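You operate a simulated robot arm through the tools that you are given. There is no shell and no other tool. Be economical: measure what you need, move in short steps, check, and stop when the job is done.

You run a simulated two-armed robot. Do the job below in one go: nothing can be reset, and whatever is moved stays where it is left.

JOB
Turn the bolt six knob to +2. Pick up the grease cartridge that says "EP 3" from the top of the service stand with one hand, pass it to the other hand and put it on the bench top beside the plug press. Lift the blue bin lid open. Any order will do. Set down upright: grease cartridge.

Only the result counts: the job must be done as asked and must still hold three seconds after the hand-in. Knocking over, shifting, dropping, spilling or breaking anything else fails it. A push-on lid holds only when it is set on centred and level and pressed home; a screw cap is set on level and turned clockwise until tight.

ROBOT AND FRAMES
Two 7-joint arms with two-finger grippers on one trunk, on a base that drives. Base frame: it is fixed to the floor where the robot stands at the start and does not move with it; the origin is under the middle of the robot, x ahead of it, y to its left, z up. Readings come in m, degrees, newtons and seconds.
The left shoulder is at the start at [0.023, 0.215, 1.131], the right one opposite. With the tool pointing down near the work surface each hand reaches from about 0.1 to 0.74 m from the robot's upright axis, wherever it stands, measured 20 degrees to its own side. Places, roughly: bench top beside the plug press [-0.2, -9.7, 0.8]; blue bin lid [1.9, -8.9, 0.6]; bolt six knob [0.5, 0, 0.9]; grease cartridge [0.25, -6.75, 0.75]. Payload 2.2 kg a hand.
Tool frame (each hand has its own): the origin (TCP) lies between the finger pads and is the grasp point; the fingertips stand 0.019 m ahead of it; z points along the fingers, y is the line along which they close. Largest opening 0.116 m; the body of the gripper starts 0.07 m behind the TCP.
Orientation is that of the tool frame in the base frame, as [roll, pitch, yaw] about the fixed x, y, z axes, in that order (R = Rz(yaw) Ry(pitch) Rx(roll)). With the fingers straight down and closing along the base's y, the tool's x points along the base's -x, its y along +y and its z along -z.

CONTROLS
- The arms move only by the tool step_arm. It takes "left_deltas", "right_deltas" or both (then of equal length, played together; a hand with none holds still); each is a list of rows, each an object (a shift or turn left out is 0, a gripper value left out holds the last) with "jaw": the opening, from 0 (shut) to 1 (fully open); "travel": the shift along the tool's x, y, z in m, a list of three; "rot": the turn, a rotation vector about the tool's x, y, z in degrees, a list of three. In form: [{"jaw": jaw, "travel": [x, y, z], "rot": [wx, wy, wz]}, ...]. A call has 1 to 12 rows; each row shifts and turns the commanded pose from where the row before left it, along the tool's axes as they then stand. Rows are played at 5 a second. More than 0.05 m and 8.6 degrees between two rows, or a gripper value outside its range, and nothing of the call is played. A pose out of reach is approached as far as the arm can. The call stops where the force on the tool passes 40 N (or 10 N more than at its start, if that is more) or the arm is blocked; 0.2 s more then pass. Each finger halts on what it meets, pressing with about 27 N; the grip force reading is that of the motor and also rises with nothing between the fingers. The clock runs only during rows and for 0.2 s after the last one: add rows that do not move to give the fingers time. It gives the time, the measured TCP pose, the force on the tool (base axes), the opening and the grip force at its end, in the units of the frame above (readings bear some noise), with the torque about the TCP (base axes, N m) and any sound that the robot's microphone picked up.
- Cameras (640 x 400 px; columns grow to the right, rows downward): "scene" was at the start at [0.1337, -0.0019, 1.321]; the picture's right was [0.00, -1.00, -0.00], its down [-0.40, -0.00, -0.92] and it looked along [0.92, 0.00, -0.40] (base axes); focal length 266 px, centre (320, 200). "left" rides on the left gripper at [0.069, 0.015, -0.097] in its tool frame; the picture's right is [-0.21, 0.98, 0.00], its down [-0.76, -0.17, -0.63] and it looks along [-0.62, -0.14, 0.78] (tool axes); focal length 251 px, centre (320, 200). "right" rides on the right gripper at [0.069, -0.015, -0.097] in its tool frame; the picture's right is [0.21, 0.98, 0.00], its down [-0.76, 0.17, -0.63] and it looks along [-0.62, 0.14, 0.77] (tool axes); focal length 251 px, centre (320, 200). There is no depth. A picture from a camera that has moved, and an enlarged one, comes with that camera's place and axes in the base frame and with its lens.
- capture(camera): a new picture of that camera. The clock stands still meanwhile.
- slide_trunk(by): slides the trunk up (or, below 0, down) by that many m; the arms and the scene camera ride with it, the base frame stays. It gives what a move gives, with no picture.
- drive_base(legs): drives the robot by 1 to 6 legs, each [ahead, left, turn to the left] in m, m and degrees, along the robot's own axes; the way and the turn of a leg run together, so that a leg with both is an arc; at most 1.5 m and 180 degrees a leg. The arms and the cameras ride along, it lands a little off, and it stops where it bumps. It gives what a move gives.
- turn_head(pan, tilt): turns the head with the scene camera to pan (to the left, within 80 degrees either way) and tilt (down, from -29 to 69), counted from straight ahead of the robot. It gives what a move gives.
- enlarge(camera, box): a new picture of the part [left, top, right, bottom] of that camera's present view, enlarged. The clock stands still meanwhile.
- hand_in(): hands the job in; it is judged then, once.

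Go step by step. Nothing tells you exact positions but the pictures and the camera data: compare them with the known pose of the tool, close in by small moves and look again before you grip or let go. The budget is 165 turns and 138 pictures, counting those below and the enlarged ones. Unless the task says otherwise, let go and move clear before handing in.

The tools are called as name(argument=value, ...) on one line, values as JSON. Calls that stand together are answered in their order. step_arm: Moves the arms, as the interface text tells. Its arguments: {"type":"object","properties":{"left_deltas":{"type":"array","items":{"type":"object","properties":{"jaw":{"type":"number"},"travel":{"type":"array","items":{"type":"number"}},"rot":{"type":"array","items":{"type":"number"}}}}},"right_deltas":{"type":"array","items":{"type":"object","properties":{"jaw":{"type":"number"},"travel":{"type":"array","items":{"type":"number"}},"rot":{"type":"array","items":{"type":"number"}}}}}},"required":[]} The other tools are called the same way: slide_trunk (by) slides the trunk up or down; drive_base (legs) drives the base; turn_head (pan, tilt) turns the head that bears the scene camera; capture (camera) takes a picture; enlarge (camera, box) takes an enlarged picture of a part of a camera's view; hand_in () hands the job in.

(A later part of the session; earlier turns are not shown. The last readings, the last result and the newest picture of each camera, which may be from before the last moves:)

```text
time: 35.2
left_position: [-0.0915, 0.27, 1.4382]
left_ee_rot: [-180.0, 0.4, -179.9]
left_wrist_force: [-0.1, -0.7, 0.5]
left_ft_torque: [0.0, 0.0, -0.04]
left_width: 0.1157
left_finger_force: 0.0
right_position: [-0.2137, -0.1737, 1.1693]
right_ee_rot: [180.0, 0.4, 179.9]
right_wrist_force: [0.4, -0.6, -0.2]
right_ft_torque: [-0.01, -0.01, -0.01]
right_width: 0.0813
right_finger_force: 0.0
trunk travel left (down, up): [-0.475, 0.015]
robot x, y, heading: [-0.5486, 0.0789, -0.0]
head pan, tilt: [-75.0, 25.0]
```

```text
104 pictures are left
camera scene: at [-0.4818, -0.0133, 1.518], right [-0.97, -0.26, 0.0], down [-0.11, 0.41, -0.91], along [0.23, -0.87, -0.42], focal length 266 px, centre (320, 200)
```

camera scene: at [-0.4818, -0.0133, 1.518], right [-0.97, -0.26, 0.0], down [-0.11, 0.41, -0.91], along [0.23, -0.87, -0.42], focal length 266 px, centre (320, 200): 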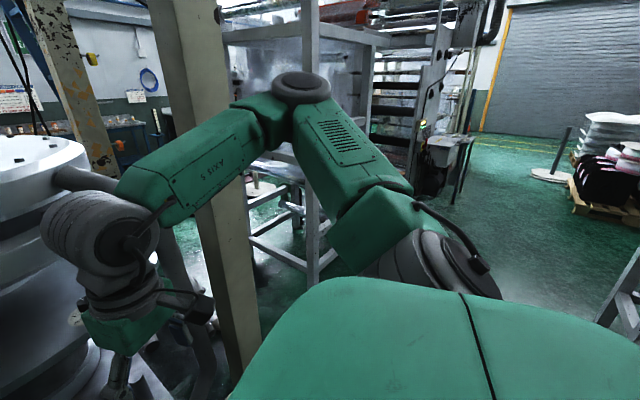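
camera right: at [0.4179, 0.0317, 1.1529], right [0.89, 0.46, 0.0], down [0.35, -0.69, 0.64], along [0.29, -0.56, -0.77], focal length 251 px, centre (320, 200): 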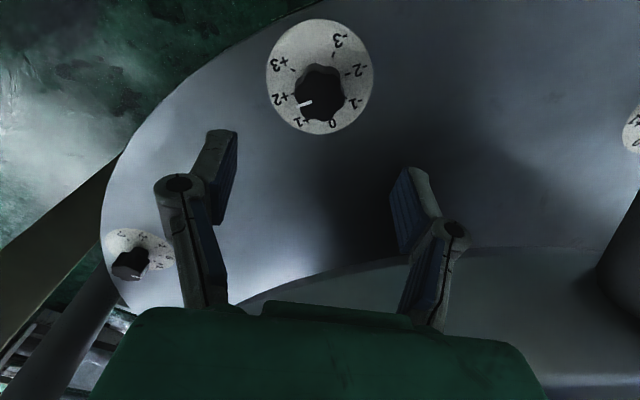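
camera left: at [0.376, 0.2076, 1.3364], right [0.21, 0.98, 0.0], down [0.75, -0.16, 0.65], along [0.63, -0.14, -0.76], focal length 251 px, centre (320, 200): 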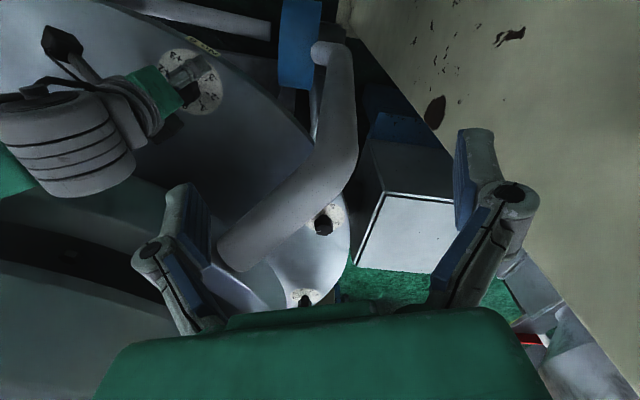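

There's an aisle behind on the right. I turn the robot right 90° in place and look.

drive_base(legs=[[0, 0, -100]])

turn_head(pan=0, tilt=20)

capture(camera="scene")

turn_head(pan=-55, tilt=20)

capture(camera="scene")

```text
time: 38.7
left_position: [-0.2767, -0.3232, 1.4103]
left_ee_rot: [176.1, -3.0, 120.7]
left_wrist_force: [-2.5, 4.1, -2.1]
left_ft_torque: [-0.37, -0.2, -0.04]
left_width: 0.1158
left_finger_force: 0.0
right_position: [-0.6666, -0.4993, 1.169]
right_ee_rot: [179.6, 5.7, 114.1]
right_wrist_force: [-4.7, 0.5, 3.5]
right_ft_torque: [-0.06, -0.51, 0.0]
right_width: 0.0814
right_finger_force: 0.0
trunk travel left (down, up): [-0.475, 0.015]
robot x, y, heading: [-0.588, -0.0328, -60.1]
head pan, tilt: [-75.0, 25.0]
stopped in leg 1: the robot was blocked; the commanded pose is now the measured one
```

```text
time: 40.2
left_position: [-0.269, -0.3335, 1.4264]
left_ee_rot: [176.4, -1.0, 121.2]
left_wrist_force: [-0.3, -0.3, 1.3]
left_ft_torque: [0.08, -0.11, 0.0]
left_width: 0.1161
left_finger_force: 0.1
right_position: [-0.6653, -0.4991, 1.1706]
right_ee_rot: [178.2, 5.3, 114.5]
right_wrist_force: [0.0, 1.0, -0.5]
right_ft_torque: [-0.11, -0.02, 0.0]
right_width: 0.0811
right_finger_force: 0.1
trunk travel left (down, up): [-0.475, 0.015]
robot x, y, heading: [-0.5812, -0.0462, -59.6]
head pan, tilt: [0.0, 20.0]
```

```text
103 pictures are left
camera scene: at [-0.4488, -0.193, 1.5235], right [-0.86, -0.51, 0.03], down [-0.21, 0.32, -0.92], along [0.46, -0.8, -0.38], focal length 266 px, centre (320, 200)
```

scene: 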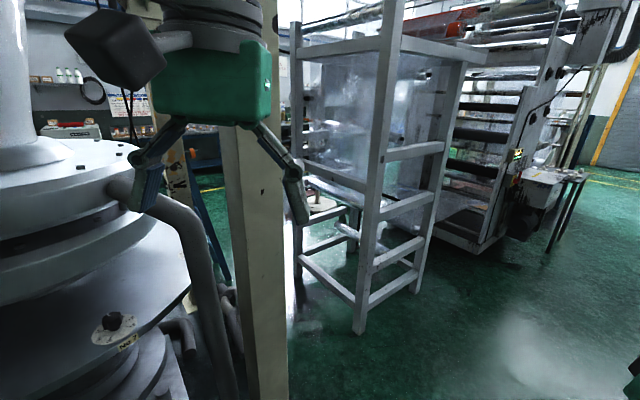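

```text
time: 41.4
left_position: [-0.2686, -0.334, 1.4275]
left_ee_rot: [176.4, -0.9, 121.2]
left_wrist_force: [0.9, 3.5, -0.3]
left_ft_torque: [-0.25, 0.09, 0.02]
left_width: 0.116
left_finger_force: 0.0
right_position: [-0.6658, -0.5004, 1.1707]
right_ee_rot: [178.1, 5.3, 114.5]
right_wrist_force: [0.9, -0.4, 0.9]
right_ft_torque: [0.05, 0.03, -0.02]
right_width: 0.0812
right_finger_force: 0.0
trunk travel left (down, up): [-0.475, 0.015]
robot x, y, heading: [-0.5818, -0.05, -59.5]
head pan, tilt: [-55.0, 20.0]
```

```text
102 pictures are left
camera scene: at [-0.5345, -0.1972, 1.5273], right [-0.91, 0.41, 0.05], down [0.1, 0.33, -0.94], along [-0.41, -0.85, -0.34], focal length 266 px, centre (320, 200)
```

scene: 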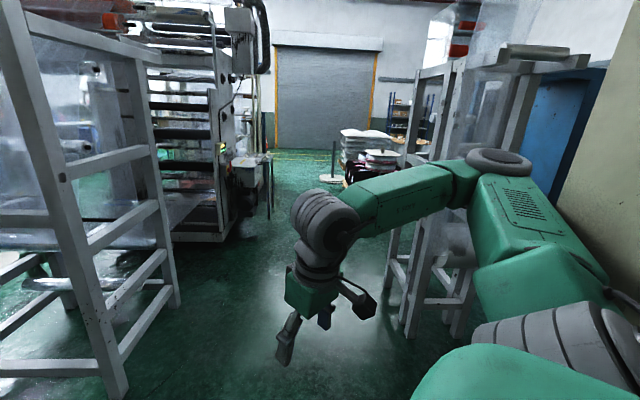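

Something blocked at the left perhaps. I look to the left and check arms.

turn_head(pan=70, tilt=25)

capture(camera="scene")

turn_head(pan=-80, tilt=40)

capture(camera="scene")

```text
time: 43.5
left_position: [-0.2703, -0.3347, 1.4271]
left_ee_rot: [176.4, -0.9, 121.2]
left_wrist_force: [0.1, -3.1, -0.5]
left_ft_torque: [0.2, -0.03, 0.01]
left_width: 0.116
left_finger_force: 0.3
right_position: [-0.6657, -0.4987, 1.1704]
right_ee_rot: [178.2, 5.3, 114.6]
right_wrist_force: [-1.1, -0.8, -0.2]
right_ft_torque: [0.1, -0.04, 0.0]
right_width: 0.0813
right_finger_force: 0.1
trunk travel left (down, up): [-0.475, 0.015]
robot x, y, heading: [-0.5817, -0.0455, -59.8]
head pan, tilt: [70.0, 25.0]
```

```text
101 pictures are left
camera scene: at [-0.4057, -0.0959, 1.5158], right [0.18, -0.98, -0.03], down [-0.46, -0.06, -0.89], along [0.87, 0.17, -0.46], focal length 266 px, centre (320, 200)
```

scene: 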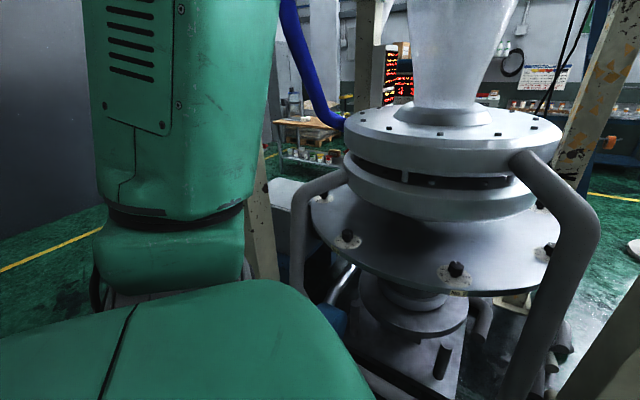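

```text
time: 45.8
left_position: [-0.2687, -0.3321, 1.4269]
left_ee_rot: [176.4, -1.0, 121.3]
left_wrist_force: [0.7, 2.1, -0.2]
left_ft_torque: [-0.19, 0.08, -0.01]
left_width: 0.116
left_finger_force: 0.1
right_position: [-0.6665, -0.5, 1.1701]
right_ee_rot: [178.0, 5.2, 114.4]
right_wrist_force: [0.9, -1.0, 1.8]
right_ft_torque: [0.08, 0.02, -0.03]
right_width: 0.0813
right_finger_force: 0.0
trunk travel left (down, up): [-0.475, 0.015]
robot x, y, heading: [-0.5799, -0.0456, -59.5]
head pan, tilt: [-80.0, 40.0]
```

```text
100 pictures are left
camera scene: at [-0.5621, -0.1669, 1.4977], right [-0.65, 0.76, 0.05], down [0.45, 0.43, -0.78], along [-0.61, -0.48, -0.63], focal length 266 px, centre (320, 200)
```

scene: 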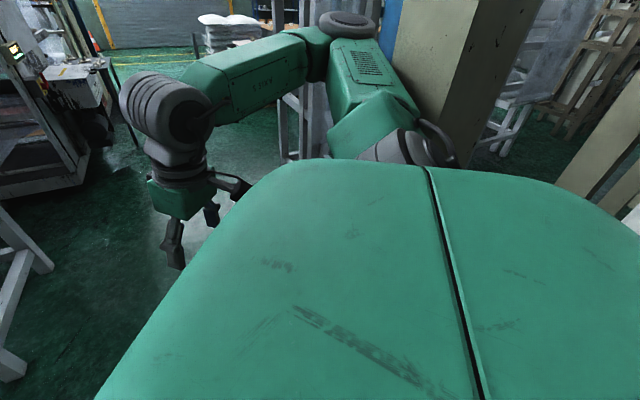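

The right elbow touched the post on the right. I shift away from it, then turn toward the gap between the posts.

drive_base(legs=[[0.07, 0.14, 4], [0, 0, -38]])

turn_head(pan=-10, tilt=25)

capture(camera="scene")

```text
time: 46.5
left_position: [-0.3395, -0.3132, 1.3959]
left_ee_rot: [173.5, -6.9, 124.3]
left_wrist_force: [-1.0, 3.0, 1.3]
left_ft_torque: [-0.21, -0.12, -0.04]
left_width: 0.1163
left_finger_force: 0.1
right_position: [-0.6921, -0.5518, 1.1864]
right_ee_rot: [-177.9, 8.9, 116.3]
right_wrist_force: [-3.5, 1.6, 0.2]
right_ft_torque: [-0.13, -0.22, 0.03]
right_width: 0.0813
right_finger_force: 0.1
trunk travel left (down, up): [-0.475, 0.015]
robot x, y, heading: [-0.5852, -0.0719, -56.1]
head pan, tilt: [-80.0, 40.0]
stopped in leg 1: the robot was blocked; the commanded pose is now the measured one
```

```text
time: 48.0
left_position: [-0.339, -0.3171, 1.3987]
left_ee_rot: [173.6, -6.4, 124.4]
left_wrist_force: [0.0, -0.9, 0.1]
left_ft_torque: [0.01, -0.04, -0.02]
left_width: 0.1162
left_finger_force: 0.1
right_position: [-0.6936, -0.5531, 1.182]
right_ee_rot: [-179.4, 8.6, 115.4]
right_wrist_force: [-0.3, 0.3, 0.1]
right_ft_torque: [-0.05, 0.04, -0.01]
right_width: 0.0814
right_finger_force: 0.1
trunk travel left (down, up): [-0.475, 0.015]
robot x, y, heading: [-0.5844, -0.0656, -56.2]
head pan, tilt: [-10.0, 25.0]
```

```text
99 pictures are left
camera scene: at [-0.4471, -0.211, 1.5159], right [-0.91, -0.4, 0.04], down [-0.22, 0.4, -0.89], along [0.34, -0.82, -0.46], focal length 266 px, centre (320, 200)
```

scene: 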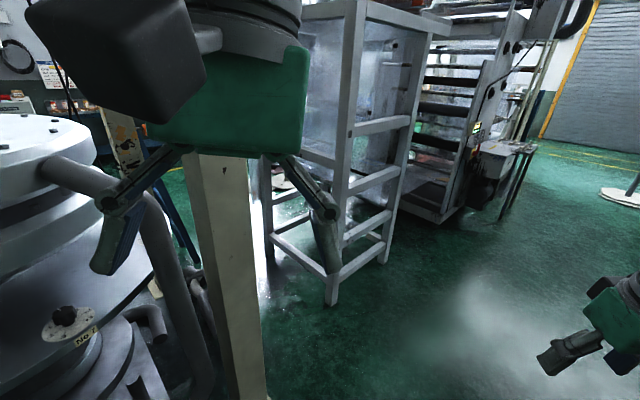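

The left side seems blocked as well. I look up-left at the left elbow.

turn_head(pan=45, tilt=-15)

capture(camera="scene")

turn_head(pan=80, tilt=-5)

capture(camera="scene")

```text
time: 49.2
left_position: [-0.3384, -0.317, 1.3985]
left_ee_rot: [173.5, -6.3, 124.6]
left_wrist_force: [0.8, 1.2, 0.2]
left_ft_torque: [-0.06, 0.04, 0.01]
left_width: 0.1162
left_finger_force: 0.0
right_position: [-0.6946, -0.5538, 1.1812]
right_ee_rot: [-179.6, 8.7, 115.2]
right_wrist_force: [0.3, 0.3, 0.0]
right_ft_torque: [0.04, -0.03, 0.01]
right_width: 0.0812
right_finger_force: 0.0
trunk travel left (down, up): [-0.475, 0.015]
robot x, y, heading: [-0.584, -0.0676, -56.2]
head pan, tilt: [45.0, -15.0]
```

```text
98 pictures are left
camera scene: at [-0.4024, -0.1439, 1.5776], right [-0.2, -0.98, -0.01], down [0.2, -0.03, -0.98], along [0.96, -0.19, 0.2], focal length 266 px, centre (320, 200)
```

scene: 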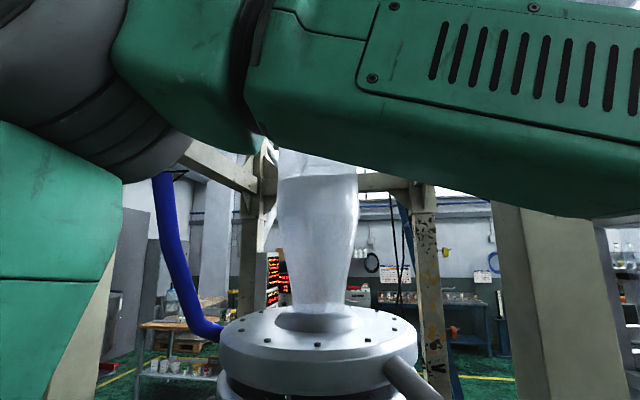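

```text
time: 50.2
left_position: [-0.3379, -0.317, 1.3993]
left_ee_rot: [173.5, -6.5, 124.6]
left_wrist_force: [0.1, -1.2, -0.4]
left_ft_torque: [0.14, -0.03, 0.0]
left_width: 0.1158
left_finger_force: 0.0
right_position: [-0.695, -0.5544, 1.1813]
right_ee_rot: [-179.6, 8.7, 115.2]
right_wrist_force: [-0.2, -0.4, 0.3]
right_ft_torque: [0.05, -0.05, -0.01]
right_width: 0.0813
right_finger_force: 0.0
trunk travel left (down, up): [-0.475, 0.015]
robot x, y, heading: [-0.5846, -0.0671, -56.4]
head pan, tilt: [80.0, -5.0]
```

```text
97 pictures are left
camera scene: at [-0.4024, -0.0931, 1.5638], right [0.4, -0.92, -0.04], down [0.03, 0.05, -1.0], along [0.92, 0.4, 0.05], focal length 266 px, centre (320, 200)
```

scene: 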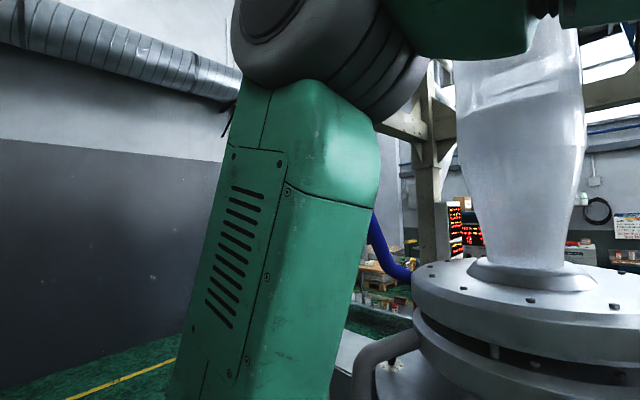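

The left elbow stands very high, likely catching an overhead beam. I lower the trunk to free it.

slide_trunk(by=-0.25)

turn_head(pan=30, tilt=-29)

capture(camera="scene")

```text
time: 50.5
left_position: [-0.3891, -0.3117, 1.3849]
left_ee_rot: [171.6, -9.1, 126.3]
left_wrist_force: [-2.9, 0.0, 1.8]
left_ft_torque: [-0.04, -0.29, -0.07]
left_width: 0.1161
left_finger_force: 0.1
right_position: [-0.7214, -0.5797, 1.1885]
right_ee_rot: [-176.7, 10.2, 118.1]
right_wrist_force: [-6.1, 4.0, -0.9]
right_ft_torque: [-0.28, -0.56, 0.11]
right_width: 0.0814
right_finger_force: 0.1
trunk travel left (down, up): [-0.474, 0.016]
robot x, y, heading: [-0.5904, -0.0866, -54.5]
head pan, tilt: [80.0, -5.0]
stopped: the arm was blocked; the commanded pose is now the measured one
```

```text
time: 51.7
left_position: [-0.3867, -0.3174, 1.3886]
left_ee_rot: [171.7, -8.4, 126.9]
left_wrist_force: [0.1, 2.3, 0.0]
left_ft_torque: [-0.23, 0.03, 0.03]
left_width: 0.1161
left_finger_force: 0.0
right_position: [-0.7237, -0.5828, 1.1795]
right_ee_rot: [179.4, 9.5, 115.1]
right_wrist_force: [0.5, 0.7, -1.0]
right_ft_torque: [-0.09, 0.05, -0.05]
right_width: 0.0812
right_finger_force: 0.1
trunk travel left (down, up): [-0.474, 0.016]
robot x, y, heading: [-0.5916, -0.084, -54.2]
head pan, tilt: [30.0, -28.6]
```

```text
96 pictures are left
camera scene: at [-0.4415, -0.1716, 1.5957], right [-0.41, -0.91, 0.0], down [0.4, -0.18, -0.9], along [0.82, -0.36, 0.44], focal length 266 px, centre (320, 200)
```

scene: 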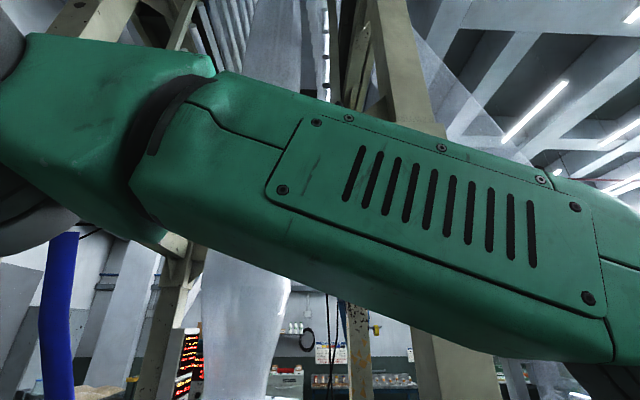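

I re-check the right side where the upper arm was close to a post.

turn_head(pan=-80, tilt=20)

capture(camera="scene")

capture(camera="left")

capture(camera="right")

```text
time: 53.6
left_position: [-0.3865, -0.3177, 1.3896]
left_ee_rot: [171.8, -8.4, 126.9]
left_wrist_force: [1.2, 2.1, 0.6]
left_ft_torque: [-0.18, 0.07, 0.04]
left_width: 0.1161
left_finger_force: 0.1
right_position: [-0.7245, -0.5825, 1.1781]
right_ee_rot: [179.2, 9.6, 114.9]
right_wrist_force: [0.8, 1.3, -1.8]
right_ft_torque: [-0.06, 0.04, 0.0]
right_width: 0.0812
right_finger_force: 0.0
trunk travel left (down, up): [-0.474, 0.016]
robot x, y, heading: [-0.5879, -0.0867, -53.9]
head pan, tilt: [-80.0, 20.0]
```

```text
95 pictures are left
camera scene: at [-0.5712, -0.2108, 1.5281], right [-0.72, 0.69, 0.04], down [0.2, 0.26, -0.94], along [-0.67, -0.67, -0.33], focal length 266 px, centre (320, 200)
```

scene: 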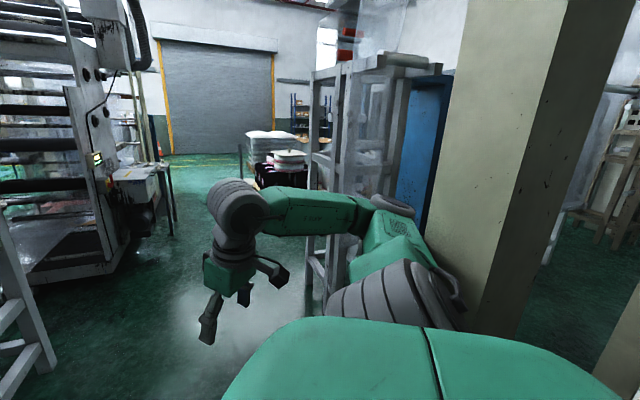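

```text
94 pictures are left
camera left: at [-0.4188, -0.2741, 1.4964], right [0.91, 0.39, 0.11], down [0.3, -0.82, 0.49], along [0.28, -0.41, -0.87], focal length 251 px, centre (320, 200)
```

left: 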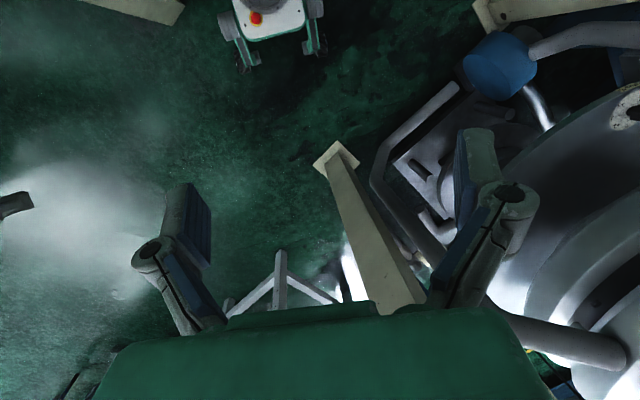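

```text
93 pictures are left
camera right: at [-0.7766, -0.5137, 1.2618], right [0.79, 0.61, -0.02], down [0.41, -0.51, 0.75], along [0.44, -0.61, -0.66], focal length 251 px, centre (320, 200)
```

right: 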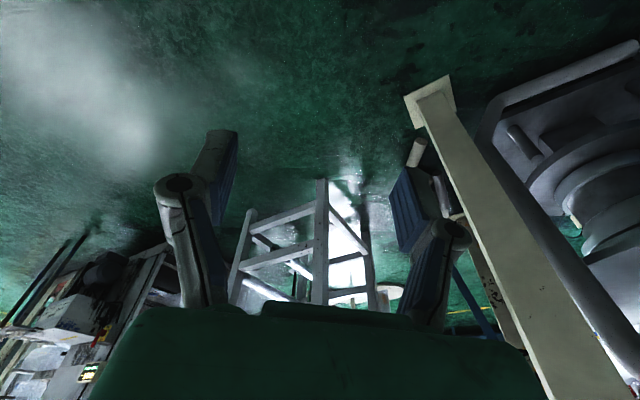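

A wide post stands right at the right shoulder/upper arm. I ease off it toward +x in small legs.

drive_base(legs=[[0.02, 0.03, 3]])

drive_base(legs=[[0.03, 0.04, 3]])

```text
time: 54.3
left_position: [-0.4466, -0.3109, 1.3751]
left_ee_rot: [169.7, -11.6, 130.0]
left_wrist_force: [-0.6, 1.7, -0.3]
left_ft_torque: [-0.17, -0.07, -0.03]
left_width: 0.116
left_finger_force: 0.0
right_position: [-0.7674, -0.6139, 1.1742]
right_ee_rot: [175.5, 10.9, 112.2]
right_wrist_force: [-3.8, 3.5, -3.1]
right_ft_torque: [-0.31, -0.4, 0.0]
right_width: 0.0814
right_finger_force: 0.0
trunk travel left (down, up): [-0.474, 0.016]
robot x, y, heading: [-0.5926, -0.1106, -51.6]
head pan, tilt: [-80.0, 20.0]
stopped in leg 1: the robot was blocked; the commanded pose is now the measured one
```

```text
time: 55.2
left_position: [-0.4083, -0.2829, 1.3878]
left_ee_rot: [169.3, -7.6, 131.6]
left_wrist_force: [-0.4, -0.5, 0.2]
left_ft_torque: [-0.03, -0.05, 0.0]
left_width: 0.116
left_finger_force: 0.1
right_position: [-0.7132, -0.5864, 1.172]
right_ee_rot: [175.4, 11.9, 116.0]
right_wrist_force: [0.6, 0.0, -0.5]
right_ft_torque: [-0.01, -0.05, 0.02]
right_width: 0.0814
right_finger_force: 0.1
trunk travel left (down, up): [-0.474, 0.016]
robot x, y, heading: [-0.5373, -0.0913, -49.6]
head pan, tilt: [-80.0, 20.0]
```

Free now. I move farther from the post and then lower the trunk.

drive_base(legs=[[0.13, 0.15, 0]])

slide_trunk(by=-0.2)

turn_head(pan=-80, tilt=25)

capture(camera="scene")

```text
time: 56.4
left_position: [-0.4018, -0.3316, 1.376]
left_ee_rot: [165.6, -8.9, 131.8]
left_wrist_force: [-2.8, -2.0, -2.7]
left_ft_torque: [0.19, -0.2, -0.04]
left_width: 0.1159
left_finger_force: 0.1
right_position: [-0.6983, -0.6377, 1.1392]
right_ee_rot: [171.2, 9.9, 111.4]
right_wrist_force: [-0.4, -0.3, -1.1]
right_ft_torque: [0.08, -0.08, -0.04]
right_width: 0.0811
right_finger_force: 0.1
trunk travel left (down, up): [-0.474, 0.016]
robot x, y, heading: [-0.4518, -0.1007, -49.6]
head pan, tilt: [-80.0, 20.0]
stopped in leg 1: the robot was blocked; the commanded pose is now the measured one
```

```text
time: 56.9
left_position: [-0.2526, -0.2405, 1.3572]
left_ee_rot: [176.4, -11.2, 129.4]
left_wrist_force: [1.7, 3.0, -0.6]
left_ft_torque: [-0.29, 0.23, 0.07]
left_width: 0.1157
left_finger_force: 0.1
right_position: [-0.5928, -0.5814, 1.186]
right_ee_rot: [176.1, 8.1, 113.0]
right_wrist_force: [0.4, -0.7, -0.4]
right_ft_torque: [0.08, 0.12, 0.01]
right_width: 0.0812
right_finger_force: 0.0
trunk travel left (down, up): [-0.464, 0.026]
robot x, y, heading: [-0.44, -0.0978, -49.7]
head pan, tilt: [-80.0, 20.0]
stopped: the arm was blocked; the commanded pose is now the measured one
```

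```text
time: 57.5
left_position: [-0.3593, -0.318, 1.3675]
left_ee_rot: [170.4, -9.7, 130.8]
left_wrist_force: [-0.7, -1.2, -1.2]
left_ft_torque: [0.16, -0.11, 0.01]
left_width: 0.116
left_finger_force: 0.0
right_position: [-0.6729, -0.6332, 1.1498]
right_ee_rot: [173.3, 8.8, 113.1]
right_wrist_force: [-0.1, 4.2, -1.5]
right_ft_torque: [-0.27, 0.03, -0.06]
right_width: 0.0811
right_finger_force: 0.1
trunk travel left (down, up): [-0.464, 0.026]
robot x, y, heading: [-0.4582, -0.1035, -49.5]
head pan, tilt: [-80.0, 25.0]
```

```text
92 pictures are left
camera scene: at [-0.5519, -0.2625, 1.4987], right [-0.77, 0.64, -0.01], down [0.31, 0.36, -0.88], along [-0.56, -0.68, -0.48], focal length 266 px, centre (320, 200)
```

scene: 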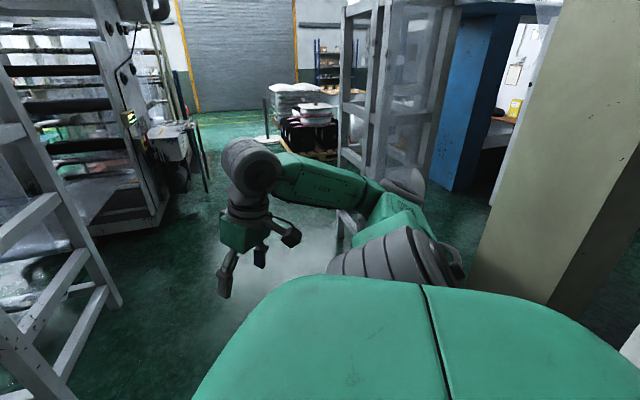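

The body still leans to the right: the left arm is catching something up high. I look up there.

turn_head(pan=70, tilt=-29)

capture(camera="scene")

turn_head(pan=15, tilt=-10)

capture(camera="scene")

```text
time: 59.9
left_position: [-0.259, -0.2369, 1.3599]
left_ee_rot: [175.5, -11.9, 129.8]
left_wrist_force: [0.5, 0.3, 0.2]
left_ft_torque: [0.0, 0.05, 0.0]
left_width: 0.1161
left_finger_force: 0.1
right_position: [-0.5938, -0.5861, 1.1899]
right_ee_rot: [177.0, 9.2, 112.1]
right_wrist_force: [0.5, -2.3, 1.2]
right_ft_torque: [0.15, 0.09, 0.02]
right_width: 0.0814
right_finger_force: 0.0
trunk travel left (down, up): [-0.464, 0.026]
robot x, y, heading: [-0.4339, -0.0936, -49.7]
head pan, tilt: [70.0, -28.6]
```

```text
91 pictures are left
camera scene: at [-0.3596, -0.1189, 1.5876], right [0.35, -0.94, -0.01], down [0.46, 0.18, -0.87], along [0.82, 0.3, 0.49], focal length 266 px, centre (320, 200)
```

scene: 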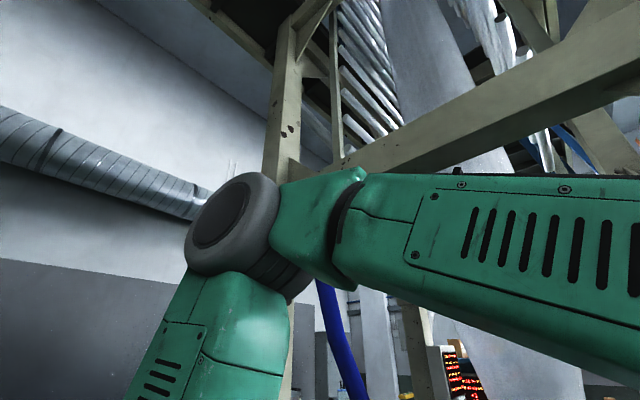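

```text
time: 61.1
left_position: [-0.2319, -0.1992, 1.3705]
left_ee_rot: [176.8, -9.6, 129.7]
left_wrist_force: [3.0, 0.7, 2.3]
left_ft_torque: [-0.15, 0.21, 0.03]
left_width: 0.1159
left_finger_force: 0.0
right_position: [-0.5632, -0.5272, 1.1982]
right_ee_rot: [179.9, 11.2, 115.1]
right_wrist_force: [2.0, 0.8, -0.2]
right_ft_torque: [-0.08, 0.16, 0.06]
right_width: 0.0814
right_finger_force: 0.2
trunk travel left (down, up): [-0.464, 0.026]
robot x, y, heading: [-0.4332, -0.0769, -49.8]
head pan, tilt: [15.0, -10.0]
```

```text
90 pictures are left
camera scene: at [-0.2743, -0.105, 1.5571], right [-0.57, -0.82, 0.05], down [0.1, -0.13, -0.99], along [0.82, -0.55, 0.16], focal length 266 px, centre (320, 200)
```

scene: 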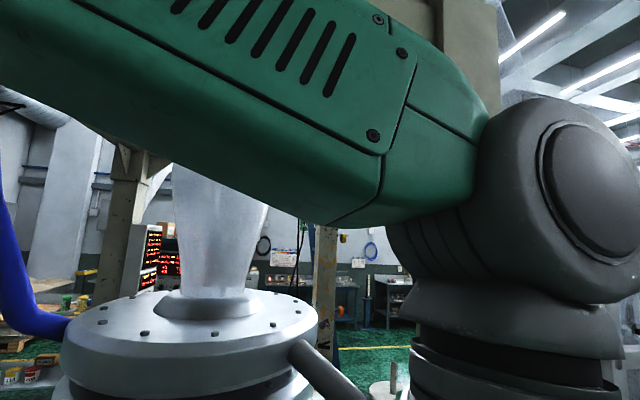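

The body appears to be rocking. I let it settle with idle rows.

step_arm(right_deltas=[{}, {}, {}, {}, {}, {}, {}, {}])

step_arm(right_deltas=[{}, {}, {}, {}, {}, {}, {}, {}])

capture(camera="left")

capture(camera="scene")

```text
time: 61.6
left_position: [-0.3864, -0.3372, 1.3663]
left_ee_rot: [169.1, -9.6, 130.8]
left_wrist_force: [-0.7, -1.7, -1.3]
left_ft_torque: [0.12, -0.11, -0.03]
left_width: 0.1159
left_finger_force: 0.0
right_position: [-0.6943, -0.6478, 1.1372]
right_ee_rot: [172.1, 8.1, 112.5]
right_wrist_force: [-0.2, 0.3, -0.2]
right_ft_torque: [0.0, -0.05, -0.04]
right_width: 0.0813
right_finger_force: 0.1
trunk travel left (down, up): [-0.464, 0.026]
robot x, y, heading: [-0.4575, -0.1008, -49.5]
head pan, tilt: [15.0, -10.0]
stopped in row 2 (right hand): the arm was blocked; the commanded pose is now the measured one
```

```text
time: 62.0
left_position: [-0.2353, -0.2034, 1.3603]
left_ee_rot: [178.0, -11.8, 128.9]
left_wrist_force: [2.5, 0.2, 1.4]
left_ft_torque: [-0.06, 0.19, 0.08]
left_width: 0.1161
left_finger_force: 0.1
right_position: [-0.5786, -0.5563, 1.2047]
right_ee_rot: [179.1, 9.6, 111.4]
right_wrist_force: [1.3, -1.0, 0.5]
right_ft_torque: [0.0, 0.11, -0.01]
right_width: 0.0812
right_finger_force: 0.1
trunk travel left (down, up): [-0.464, 0.026]
robot x, y, heading: [-0.445, -0.0974, -49.8]
head pan, tilt: [15.0, -10.0]
stopped in row 2 (right hand): the arm was blocked; the commanded pose is now the measured one
```

```text
89 pictures are left
camera left: at [-0.2563, -0.1601, 1.4697], right [0.9, 0.45, -0.01], down [0.4, -0.79, 0.46], along [0.19, -0.41, -0.89], focal length 251 px, centre (320, 200)
```

left: 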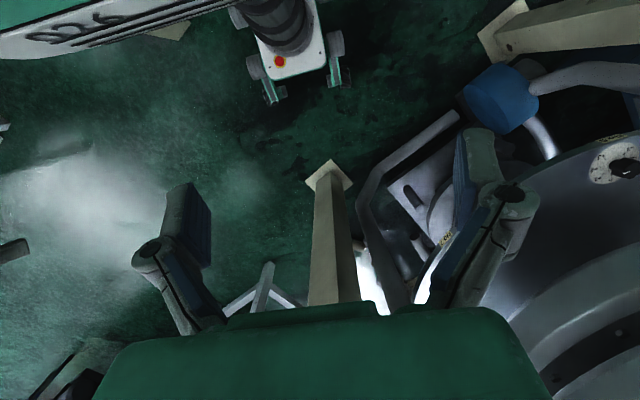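

```text
88 pictures are left
camera scene: at [-0.3167, -0.1503, 1.5614], right [-0.57, -0.82, 0.03], down [0.12, -0.11, -0.99], along [0.81, -0.56, 0.16], focal length 266 px, centre (320, 200)
```

scene: 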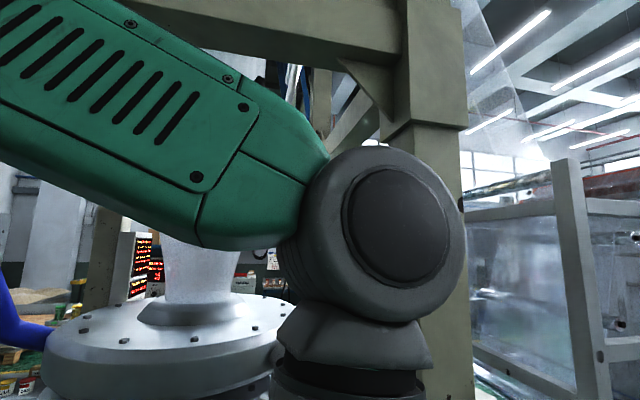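

It is just swaying, and blocked stops feed it. I let it decay using tiny head turns.

turn_head(pan=14, tilt=10)

turn_head(pan=13, tilt=11)

turn_head(pan=12, tilt=12)

turn_head(pan=11, tilt=13)

turn_head(pan=10, tilt=14)

turn_head(pan=9, tilt=15)

turn_head(pan=8, tilt=15)

turn_head(pan=7, tilt=15)

```text
time: 62.8
left_position: [-0.282, -0.2505, 1.3569]
left_ee_rot: [175.3, -13.0, 129.3]
left_wrist_force: [-0.7, -1.0, -0.1]
left_ft_torque: [0.1, 0.01, -0.01]
left_width: 0.1161
left_finger_force: 0.0
right_position: [-0.6203, -0.6059, 1.1843]
right_ee_rot: [176.0, 7.8, 110.7]
right_wrist_force: [-0.4, -1.9, 1.2]
right_ft_torque: [0.18, 0.02, 0.03]
right_width: 0.0811
right_finger_force: 0.0
trunk travel left (down, up): [-0.464, 0.026]
robot x, y, heading: [-0.4503, -0.0994, -49.5]
head pan, tilt: [14.0, 10.0]
```

```text
time: 63.4
left_position: [-0.3452, -0.2958, 1.3649]
left_ee_rot: [172.4, -10.6, 129.7]
left_wrist_force: [0.4, -1.1, -1.7]
left_ft_torque: [0.11, -0.04, -0.06]
left_width: 0.116
left_finger_force: 0.0
right_position: [-0.6694, -0.6219, 1.1614]
right_ee_rot: [174.7, 8.3, 112.2]
right_wrist_force: [-0.3, -0.1, -0.6]
right_ft_torque: [-0.01, -0.07, -0.04]
right_width: 0.0812
right_finger_force: 0.0
trunk travel left (down, up): [-0.464, 0.026]
robot x, y, heading: [-0.4587, -0.106, -49.7]
head pan, tilt: [13.0, 11.0]
```

```text
time: 64.0
left_position: [-0.2299, -0.2002, 1.3655]
left_ee_rot: [178.0, -10.9, 128.8]
left_wrist_force: [2.4, 1.4, 2.6]
left_ft_torque: [-0.1, 0.15, 0.05]
left_width: 0.1158
left_finger_force: 0.0
right_position: [-0.5695, -0.5409, 1.2036]
right_ee_rot: [179.9, 10.0, 113.7]
right_wrist_force: [1.5, 0.4, 0.3]
right_ft_torque: [-0.12, 0.14, 0.01]
right_width: 0.0814
right_finger_force: 0.0
trunk travel left (down, up): [-0.464, 0.026]
robot x, y, heading: [-0.4371, -0.0904, -49.9]
head pan, tilt: [12.0, 12.0]
```

```text
time: 64.6
left_position: [-0.3234, -0.2877, 1.3571]
left_ee_rot: [173.2, -12.2, 129.6]
left_wrist_force: [-0.1, 0.2, -1.8]
left_ft_torque: [0.07, -0.03, 0.02]
left_width: 0.1159
left_finger_force: 0.1
right_position: [-0.6582, -0.6313, 1.1667]
right_ee_rot: [174.1, 7.3, 109.8]
right_wrist_force: [-1.3, -1.4, 0.6]
right_ft_torque: [0.06, -0.14, 0.02]
right_width: 0.0812
right_finger_force: 0.0
trunk travel left (down, up): [-0.464, 0.026]
robot x, y, heading: [-0.4569, -0.107, -49.7]
head pan, tilt: [11.0, 13.0]
```

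```text
time: 65.2
left_position: [-0.3057, -0.2581, 1.3672]
left_ee_rot: [174.7, -10.7, 129.4]
left_wrist_force: [0.6, -0.1, -0.1]
left_ft_torque: [0.0, -0.01, 0.05]
left_width: 0.116
left_finger_force: 0.0
right_position: [-0.6362, -0.5878, 1.1776]
right_ee_rot: [176.8, 9.1, 113.1]
right_wrist_force: [0.3, 0.4, 0.1]
right_ft_torque: [0.01, -0.02, -0.04]
right_width: 0.0815
right_finger_force: 0.0
trunk travel left (down, up): [-0.464, 0.026]
robot x, y, heading: [-0.4523, -0.1015, -49.9]
head pan, tilt: [10.0, 14.0]
```

```text
time: 65.9
left_position: [-0.243, -0.2101, 1.3628]
left_ee_rot: [177.4, -11.7, 128.9]
left_wrist_force: [1.3, 1.1, 1.8]
left_ft_torque: [-0.08, 0.1, 0.02]
left_width: 0.1159
left_finger_force: 0.1
right_position: [-0.5845, -0.559, 1.2001]
right_ee_rot: [178.4, 9.6, 111.5]
right_wrist_force: [0.2, -0.6, 0.9]
right_ft_torque: [0.03, 0.07, 0.04]
right_width: 0.0811
right_finger_force: 0.1
trunk travel left (down, up): [-0.464, 0.026]
robot x, y, heading: [-0.4429, -0.0897, -49.8]
head pan, tilt: [9.0, 15.0]
```

```text
time: 66.5
left_position: [-0.3481, -0.3016, 1.3614]
left_ee_rot: [172.0, -11.1, 129.9]
left_wrist_force: [-1.0, -0.6, -1.4]
left_ft_torque: [0.1, -0.06, -0.04]
left_width: 0.116
left_finger_force: 0.0
right_position: [-0.6734, -0.6354, 1.1589]
right_ee_rot: [173.9, 7.8, 111.6]
right_wrist_force: [-0.2, -0.8, -0.5]
right_ft_torque: [0.08, -0.12, -0.04]
right_width: 0.0812
right_finger_force: 0.1
trunk travel left (down, up): [-0.464, 0.026]
robot x, y, heading: [-0.4613, -0.1081, -49.8]
head pan, tilt: [8.0, 15.0]
```

```text
time: 67.1
left_position: [-0.2652, -0.2247, 1.3657]
left_ee_rot: [176.4, -10.5, 129.0]
left_wrist_force: [-2.2, 1.2, 0.8]
left_ft_torque: [-0.08, -0.15, -0.03]
left_width: 0.1159
left_finger_force: 0.0
right_position: [-0.6023, -0.5585, 1.19]
right_ee_rot: [178.6, 9.7, 113.6]
right_wrist_force: [0.4, 0.2, -0.3]
right_ft_torque: [0.01, 0.05, 0.02]
right_width: 0.0814
right_finger_force: 0.0
trunk travel left (down, up): [-0.464, 0.026]
robot x, y, heading: [-0.4471, -0.0947, -49.8]
head pan, tilt: [7.0, 15.0]
```

turn_head(pan=75, tilt=15)

turn_head(pan=-75, tilt=15)

turn_head(pan=75, tilt=15)

turn_head(pan=0, tilt=20)

turn_head(pan=0, tilt=22)

slide_trunk(by=-0.2)

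```text
time: 68.5
left_position: [-0.3325, -0.2891, 1.3599]
left_ee_rot: [172.9, -11.7, 129.9]
left_wrist_force: [-0.2, 0.2, -1.9]
left_ft_torque: [0.07, -0.02, 0.03]
left_width: 0.1161
left_finger_force: 0.1
right_position: [-0.6614, -0.6277, 1.1639]
right_ee_rot: [174.1, 7.5, 110.9]
right_wrist_force: [-0.8, -0.6, 0.0]
right_ft_torque: [0.03, -0.06, -0.02]
right_width: 0.0813
right_finger_force: 0.1
trunk travel left (down, up): [-0.464, 0.026]
robot x, y, heading: [-0.4586, -0.1094, -49.1]
head pan, tilt: [75.0, 15.0]
```

```text
time: 70.8
left_position: [-0.2443, -0.2117, 1.3655]
left_ee_rot: [177.3, -10.6, 129.0]
left_wrist_force: [1.3, 1.4, 1.8]
left_ft_torque: [-0.16, 0.2, 0.04]
left_width: 0.1158
left_finger_force: 0.0
right_position: [-0.5826, -0.5492, 1.1973]
right_ee_rot: [179.3, 10.1, 114.0]
right_wrist_force: [1.6, 0.0, 1.1]
right_ft_torque: [0.02, 0.24, 0.02]
right_width: 0.0811
right_finger_force: 0.1
trunk travel left (down, up): [-0.464, 0.026]
robot x, y, heading: [-0.4414, -0.0925, -49.9]
head pan, tilt: [-75.0, 15.0]
```

```text
time: 73.2
left_position: [-0.3408, -0.2898, 1.3633]
left_ee_rot: [172.5, -11.1, 130.0]
left_wrist_force: [-2.0, -1.2, -0.9]
left_ft_torque: [0.12, -0.08, -0.02]
left_width: 0.1159
left_finger_force: 0.1
right_position: [-0.6666, -0.6241, 1.1627]
right_ee_rot: [174.3, 8.1, 111.7]
right_wrist_force: [-1.0, -0.3, -0.4]
right_ft_torque: [0.06, -0.12, -0.02]
right_width: 0.0812
right_finger_force: 0.0
trunk travel left (down, up): [-0.464, 0.026]
robot x, y, heading: [-0.4552, -0.1051, -49.8]
head pan, tilt: [75.0, 15.0]
```

```text
time: 74.6
left_position: [-0.252, -0.2186, 1.3656]
left_ee_rot: [177.1, -10.7, 129.0]
left_wrist_force: [-2.4, 1.2, -0.6]
left_ft_torque: [-0.1, -0.2, 0.01]
left_width: 0.1159
left_finger_force: 0.0
right_position: [-0.5887, -0.5542, 1.1958]
right_ee_rot: [179.1, 10.1, 114.3]
right_wrist_force: [1.4, 1.4, 1.9]
right_ft_torque: [-0.19, 0.17, 0.01]
right_width: 0.0811
right_finger_force: 0.0
trunk travel left (down, up): [-0.464, 0.026]
robot x, y, heading: [-0.4446, -0.1008, -50.0]
head pan, tilt: [0.0, 20.0]
```

```text
time: 75.3
left_position: [-0.2933, -0.2498, 1.3609]
left_ee_rot: [174.9, -11.9, 129.2]
left_wrist_force: [-1.1, 0.2, -0.3]
left_ft_torque: [-0.03, -0.08, 0.0]
left_width: 0.1161
left_finger_force: 0.1
right_position: [-0.6297, -0.5964, 1.1826]
right_ee_rot: [175.8, 8.4, 110.4]
right_wrist_force: [-1.1, 0.0, -0.8]
right_ft_torque: [0.05, -0.09, 0.02]
right_width: 0.0811
right_finger_force: 0.0
trunk travel left (down, up): [-0.464, 0.026]
robot x, y, heading: [-0.448, -0.1026, -49.5]
head pan, tilt: [0.0, 22.0]
```

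```text
time: 77.4
left_position: [-0.2713, -0.2357, 1.1699]
left_ee_rot: [176.7, -10.4, 129.6]
left_wrist_force: [1.7, 0.5, 2.5]
left_ft_torque: [-0.06, 0.08, 0.05]
left_width: 0.116
left_finger_force: 0.0
right_position: [-0.6091, -0.5686, 0.9898]
right_ee_rot: [178.1, 9.8, 114.0]
right_wrist_force: [-1.0, -0.1, -1.1]
right_ft_torque: [-0.02, 0.01, 0.04]
right_width: 0.0814
right_finger_force: 0.0
trunk travel left (down, up): [-0.264, 0.226]
robot x, y, heading: [-0.446, -0.0974, -49.6]
head pan, tilt: [0.0, 22.0]
```

The trunk is down and it is free. I tidy both arms (hands nearer the body, level tools).

step_arm(right_deltas=[{"travel": [0, 0.04, 0], "rot": [0.7, 1.8, -3.6]}, {"travel": [0, 0.04, 0], "rot": [0.7, 1.8, -3.6]}, {"travel": [0, 0.04, 0], "rot": [0.7, 1.8, -3.6]}, {"travel": [0, 0.04, 0], "rot": [0.7, 1.8, -3.6]}, {"travel": [0, 0.04, 0], "rot": [0.7, 1.8, -3.6]}, {}], left_deltas=[{"travel": [-0.01, 0.032, 0], "rot": [1, -2.2, 0]}, {"travel": [-0.01, 0.032, 0], "rot": [1, -2.2, 0]}, {"travel": [-0.01, 0.032, 0], "rot": [1, -2.2, 0]}, {"travel": [-0.01, 0.032, 0], "rot": [1, -2.2, 0]}, {"travel": [-0.01, 0.032, 0], "rot": [1, -2.2, 0]}, {}])

turn_head(pan=-80, tilt=45)

capture(camera="scene")

```text
time: 78.8
left_position: [-0.1243, -0.1807, 1.1666]
left_ee_rot: [-179.4, 0.4, 128.9]
left_wrist_force: [0.0, 0.5, 0.0]
left_ft_torque: [-0.02, 0.04, -0.01]
left_width: 0.116
left_finger_force: 0.1
right_position: [-0.4344, -0.4906, 0.994]
right_ee_rot: [-177.6, 0.4, 131.6]
right_wrist_force: [0.7, 0.4, 0.3]
right_ft_torque: [-0.06, 0.03, 0.0]
right_width: 0.0811
right_finger_force: 0.1
right hand out of reach, approached as far as the arm can: row 1
trunk travel left (down, up): [-0.264, 0.226]
robot x, y, heading: [-0.4469, -0.0957, -49.5]
head pan, tilt: [0.0, 22.0]
```

```text
time: 80.4
left_position: [-0.1676, -0.2178, 1.1718]
left_ee_rot: [178.2, 0.4, 128.9]
left_wrist_force: [0.2, 0.7, -0.3]
left_ft_torque: [-0.02, 0.02, -0.02]
left_width: 0.1159
left_finger_force: 0.1
right_position: [-0.4741, -0.5226, 0.9819]
right_ee_rot: [-179.9, 0.3, 131.3]
right_wrist_force: [0.2, -0.4, 0.1]
right_ft_torque: [0.08, 0.04, -0.02]
right_width: 0.0813
right_finger_force: 0.0
trunk travel left (down, up): [-0.264, 0.226]
robot x, y, heading: [-0.457, -0.1048, -49.5]
head pan, tilt: [-80.0, 45.0]
```

```text
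87 pictures are left
camera scene: at [-0.5197, -0.2328, 1.2714], right [-0.77, 0.64, 0.0], down [0.47, 0.57, -0.68], along [-0.43, -0.52, -0.74], focal length 266 px, centre (320, 200)
```

scene: 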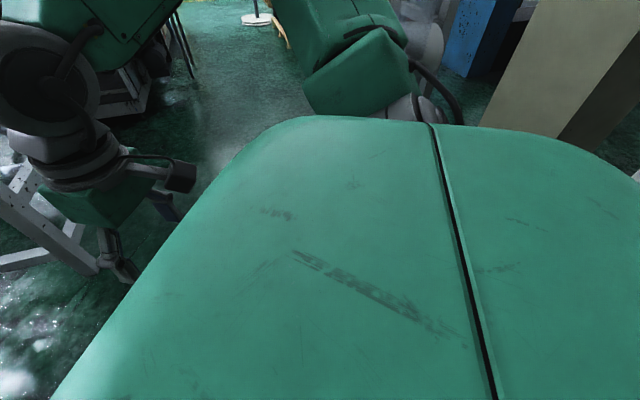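

Arms are tidy. The gap between posts is roughly (-0.91,-0.34) to (0,-0.66), so I pass through it sideways: heading about -25°, strafing right.

drive_base(legs=[[0.08, 0.03, 24]])

drive_base(legs=[[0.0, -0.3, 0]])

turn_head(pan=-60, tilt=35)

capture(camera="scene")

```text
time: 82.0
left_position: [-0.0667, -0.1309, 1.174]
left_ee_rot: [177.6, 0.3, 153.0]
left_wrist_force: [-0.8, -1.7, 0.1]
left_ft_torque: [0.2, -0.06, 0.04]
left_width: 0.116
left_finger_force: 0.0
right_position: [-0.221, -0.5338, 0.979]
right_ee_rot: [179.7, 0.2, 155.4]
right_wrist_force: [-1.8, -2.0, 0.3]
right_ft_torque: [0.17, -0.14, -0.03]
right_width: 0.0811
right_finger_force: 0.0
trunk travel left (down, up): [-0.264, 0.226]
robot x, y, heading: [-0.3748, -0.1362, -25.8]
head pan, tilt: [-80.0, 45.0]
```

```text
time: 84.0
left_position: [-0.1569, -0.3113, 1.1624]
left_ee_rot: [-177.8, 0.5, 152.8]
left_wrist_force: [0.5, 0.3, 1.2]
left_ft_torque: [-0.1, 0.11, -0.01]
left_width: 0.1162
left_finger_force: 0.0
right_position: [-0.3174, -0.7235, 0.9999]
right_ee_rot: [-175.8, 0.5, 155.3]
right_wrist_force: [1.5, 0.5, -0.9]
right_ft_torque: [-0.05, 0.1, -0.01]
right_width: 0.0812
right_finger_force: 0.0
trunk travel left (down, up): [-0.264, 0.226]
robot x, y, heading: [-0.4956, -0.3959, -25.8]
head pan, tilt: [-80.0, 45.0]
```

```text
time: 84.9
left_position: [-0.1561, -0.3042, 1.1628]
left_ee_rot: [-177.8, 0.5, 152.9]
left_wrist_force: [-0.2, 0.9, 1.0]
left_ft_torque: [-0.09, 0.0, 0.0]
left_width: 0.116
left_finger_force: 0.1
right_position: [-0.316, -0.7182, 1.0014]
right_ee_rot: [-175.9, 0.6, 155.7]
right_wrist_force: [0.3, 0.6, -0.4]
right_ft_torque: [-0.02, 0.03, 0.0]
right_width: 0.0811
right_finger_force: 0.0
trunk travel left (down, up): [-0.264, 0.226]
robot x, y, heading: [-0.4934, -0.3894, -25.8]
head pan, tilt: [-60.0, 35.0]
```

```text
86 pictures are left
camera scene: at [-0.4499, -0.4894, 1.2914], right [-1.0, -0.07, 0.0], down [-0.04, 0.57, -0.82], along [0.06, -0.82, -0.57], focal length 266 px, centre (320, 200)
```

scene: 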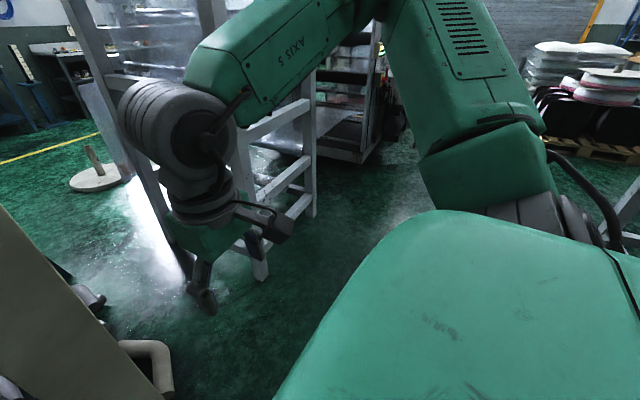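

drive_base(legs=[[-0.03, -0.35, 0]])

drive_base(legs=[[-0.1, -0.4, 0]])

capture(camera="scene")

```text
time: 87.2
left_position: [-0.3686, -0.6767, 1.1729]
left_ee_rot: [179.1, 0.6, 152.3]
left_wrist_force: [0.1, -1.1, 0.5]
left_ft_torque: [0.07, -0.08, 0.0]
left_width: 0.1159
left_finger_force: 0.2
right_position: [-0.5278, -1.0795, 0.9891]
right_ee_rot: [-178.7, 0.5, 154.9]
right_wrist_force: [-1.8, -0.6, 0.2]
right_ft_torque: [0.09, -0.03, -0.01]
right_width: 0.0813
right_finger_force: 0.1
trunk travel left (down, up): [-0.264, 0.226]
robot x, y, heading: [-0.6802, -0.71, -26.5]
head pan, tilt: [-60.0, 35.0]
```

```text
time: 89.7
left_position: [-0.6459, -1.0061, 1.1734]
left_ee_rot: [178.8, 0.7, 152.4]
left_wrist_force: [-0.3, -0.5, 0.3]
left_ft_torque: [0.08, -0.08, 0.02]
left_width: 0.1159
left_finger_force: 0.0
right_position: [-0.8027, -1.4102, 0.9883]
right_ee_rot: [-179.2, 0.7, 154.9]
right_wrist_force: [-0.3, -0.6, -0.1]
right_ft_torque: [0.07, -0.04, 0.0]
right_width: 0.0815
right_finger_force: 0.0
trunk travel left (down, up): [-0.264, 0.226]
robot x, y, heading: [-0.9587, -1.0329, -26.1]
head pan, tilt: [-60.0, 35.0]
```

```text
85 pictures are left
camera scene: at [-0.9262, -1.1621, 1.2893], right [-1.0, -0.07, -0.01], down [-0.03, 0.59, -0.81], along [0.06, -0.81, -0.59], focal length 266 px, centre (320, 200)
```

scene: 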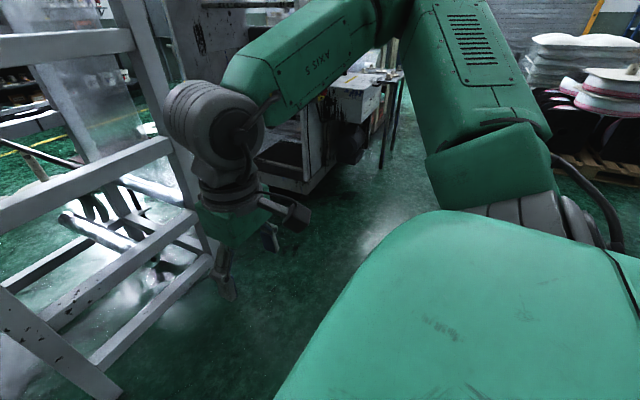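

Out of the bay. Now I turn to face along the aisle (-y).

drive_base(legs=[[0, 0, -65]])

turn_head(pan=0, tilt=12)

capture(camera="scene")

```text
time: 92.9
left_position: [-0.7627, -1.2992, 1.1683]
left_ee_rot: [-179.2, 0.7, 88.2]
left_wrist_force: [1.0, 0.5, 0.2]
left_ft_torque: [-0.01, 0.02, 0.01]
left_width: 0.116
left_finger_force: 0.1
right_position: [-1.1985, -1.3324, 0.9959]
right_ee_rot: [-177.4, 0.5, 90.8]
right_wrist_force: [-0.2, 0.3, 0.2]
right_ft_torque: [-0.01, 0.02, 0.01]
right_width: 0.081
right_finger_force: 0.1
trunk travel left (down, up): [-0.264, 0.226]
robot x, y, heading: [-0.9536, -1.0341, -90.1]
head pan, tilt: [-60.0, 35.0]
```

```text
time: 94.2
left_position: [-0.7942, -1.2977, 1.1727]
left_ee_rot: [179.0, 0.7, 88.0]
left_wrist_force: [0.2, -0.8, 0.0]
left_ft_torque: [0.01, -0.02, -0.02]
left_width: 0.116
left_finger_force: 0.0
right_position: [-1.2242, -1.3302, 0.9887]
right_ee_rot: [-179.0, 0.7, 90.7]
right_wrist_force: [0.4, 1.1, -0.1]
right_ft_torque: [-0.05, 0.0, -0.02]
right_width: 0.0811
right_finger_force: 0.1
trunk travel left (down, up): [-0.264, 0.226]
robot x, y, heading: [-0.9561, -1.0338, -90.1]
head pan, tilt: [0.0, 12.0]
```

```text
84 pictures are left
camera scene: at [-0.9848, -1.1689, 1.3271], right [-1.0, 0.01, -0.02], down [0.02, 0.21, -0.98], along [0.0, -0.98, -0.21], focal length 266 px, centre (320, 200)
```

scene: 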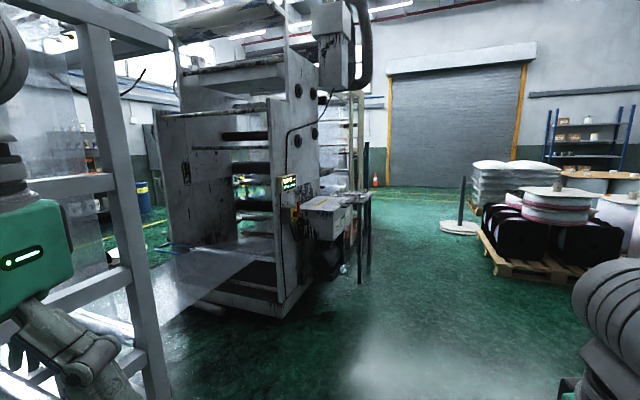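

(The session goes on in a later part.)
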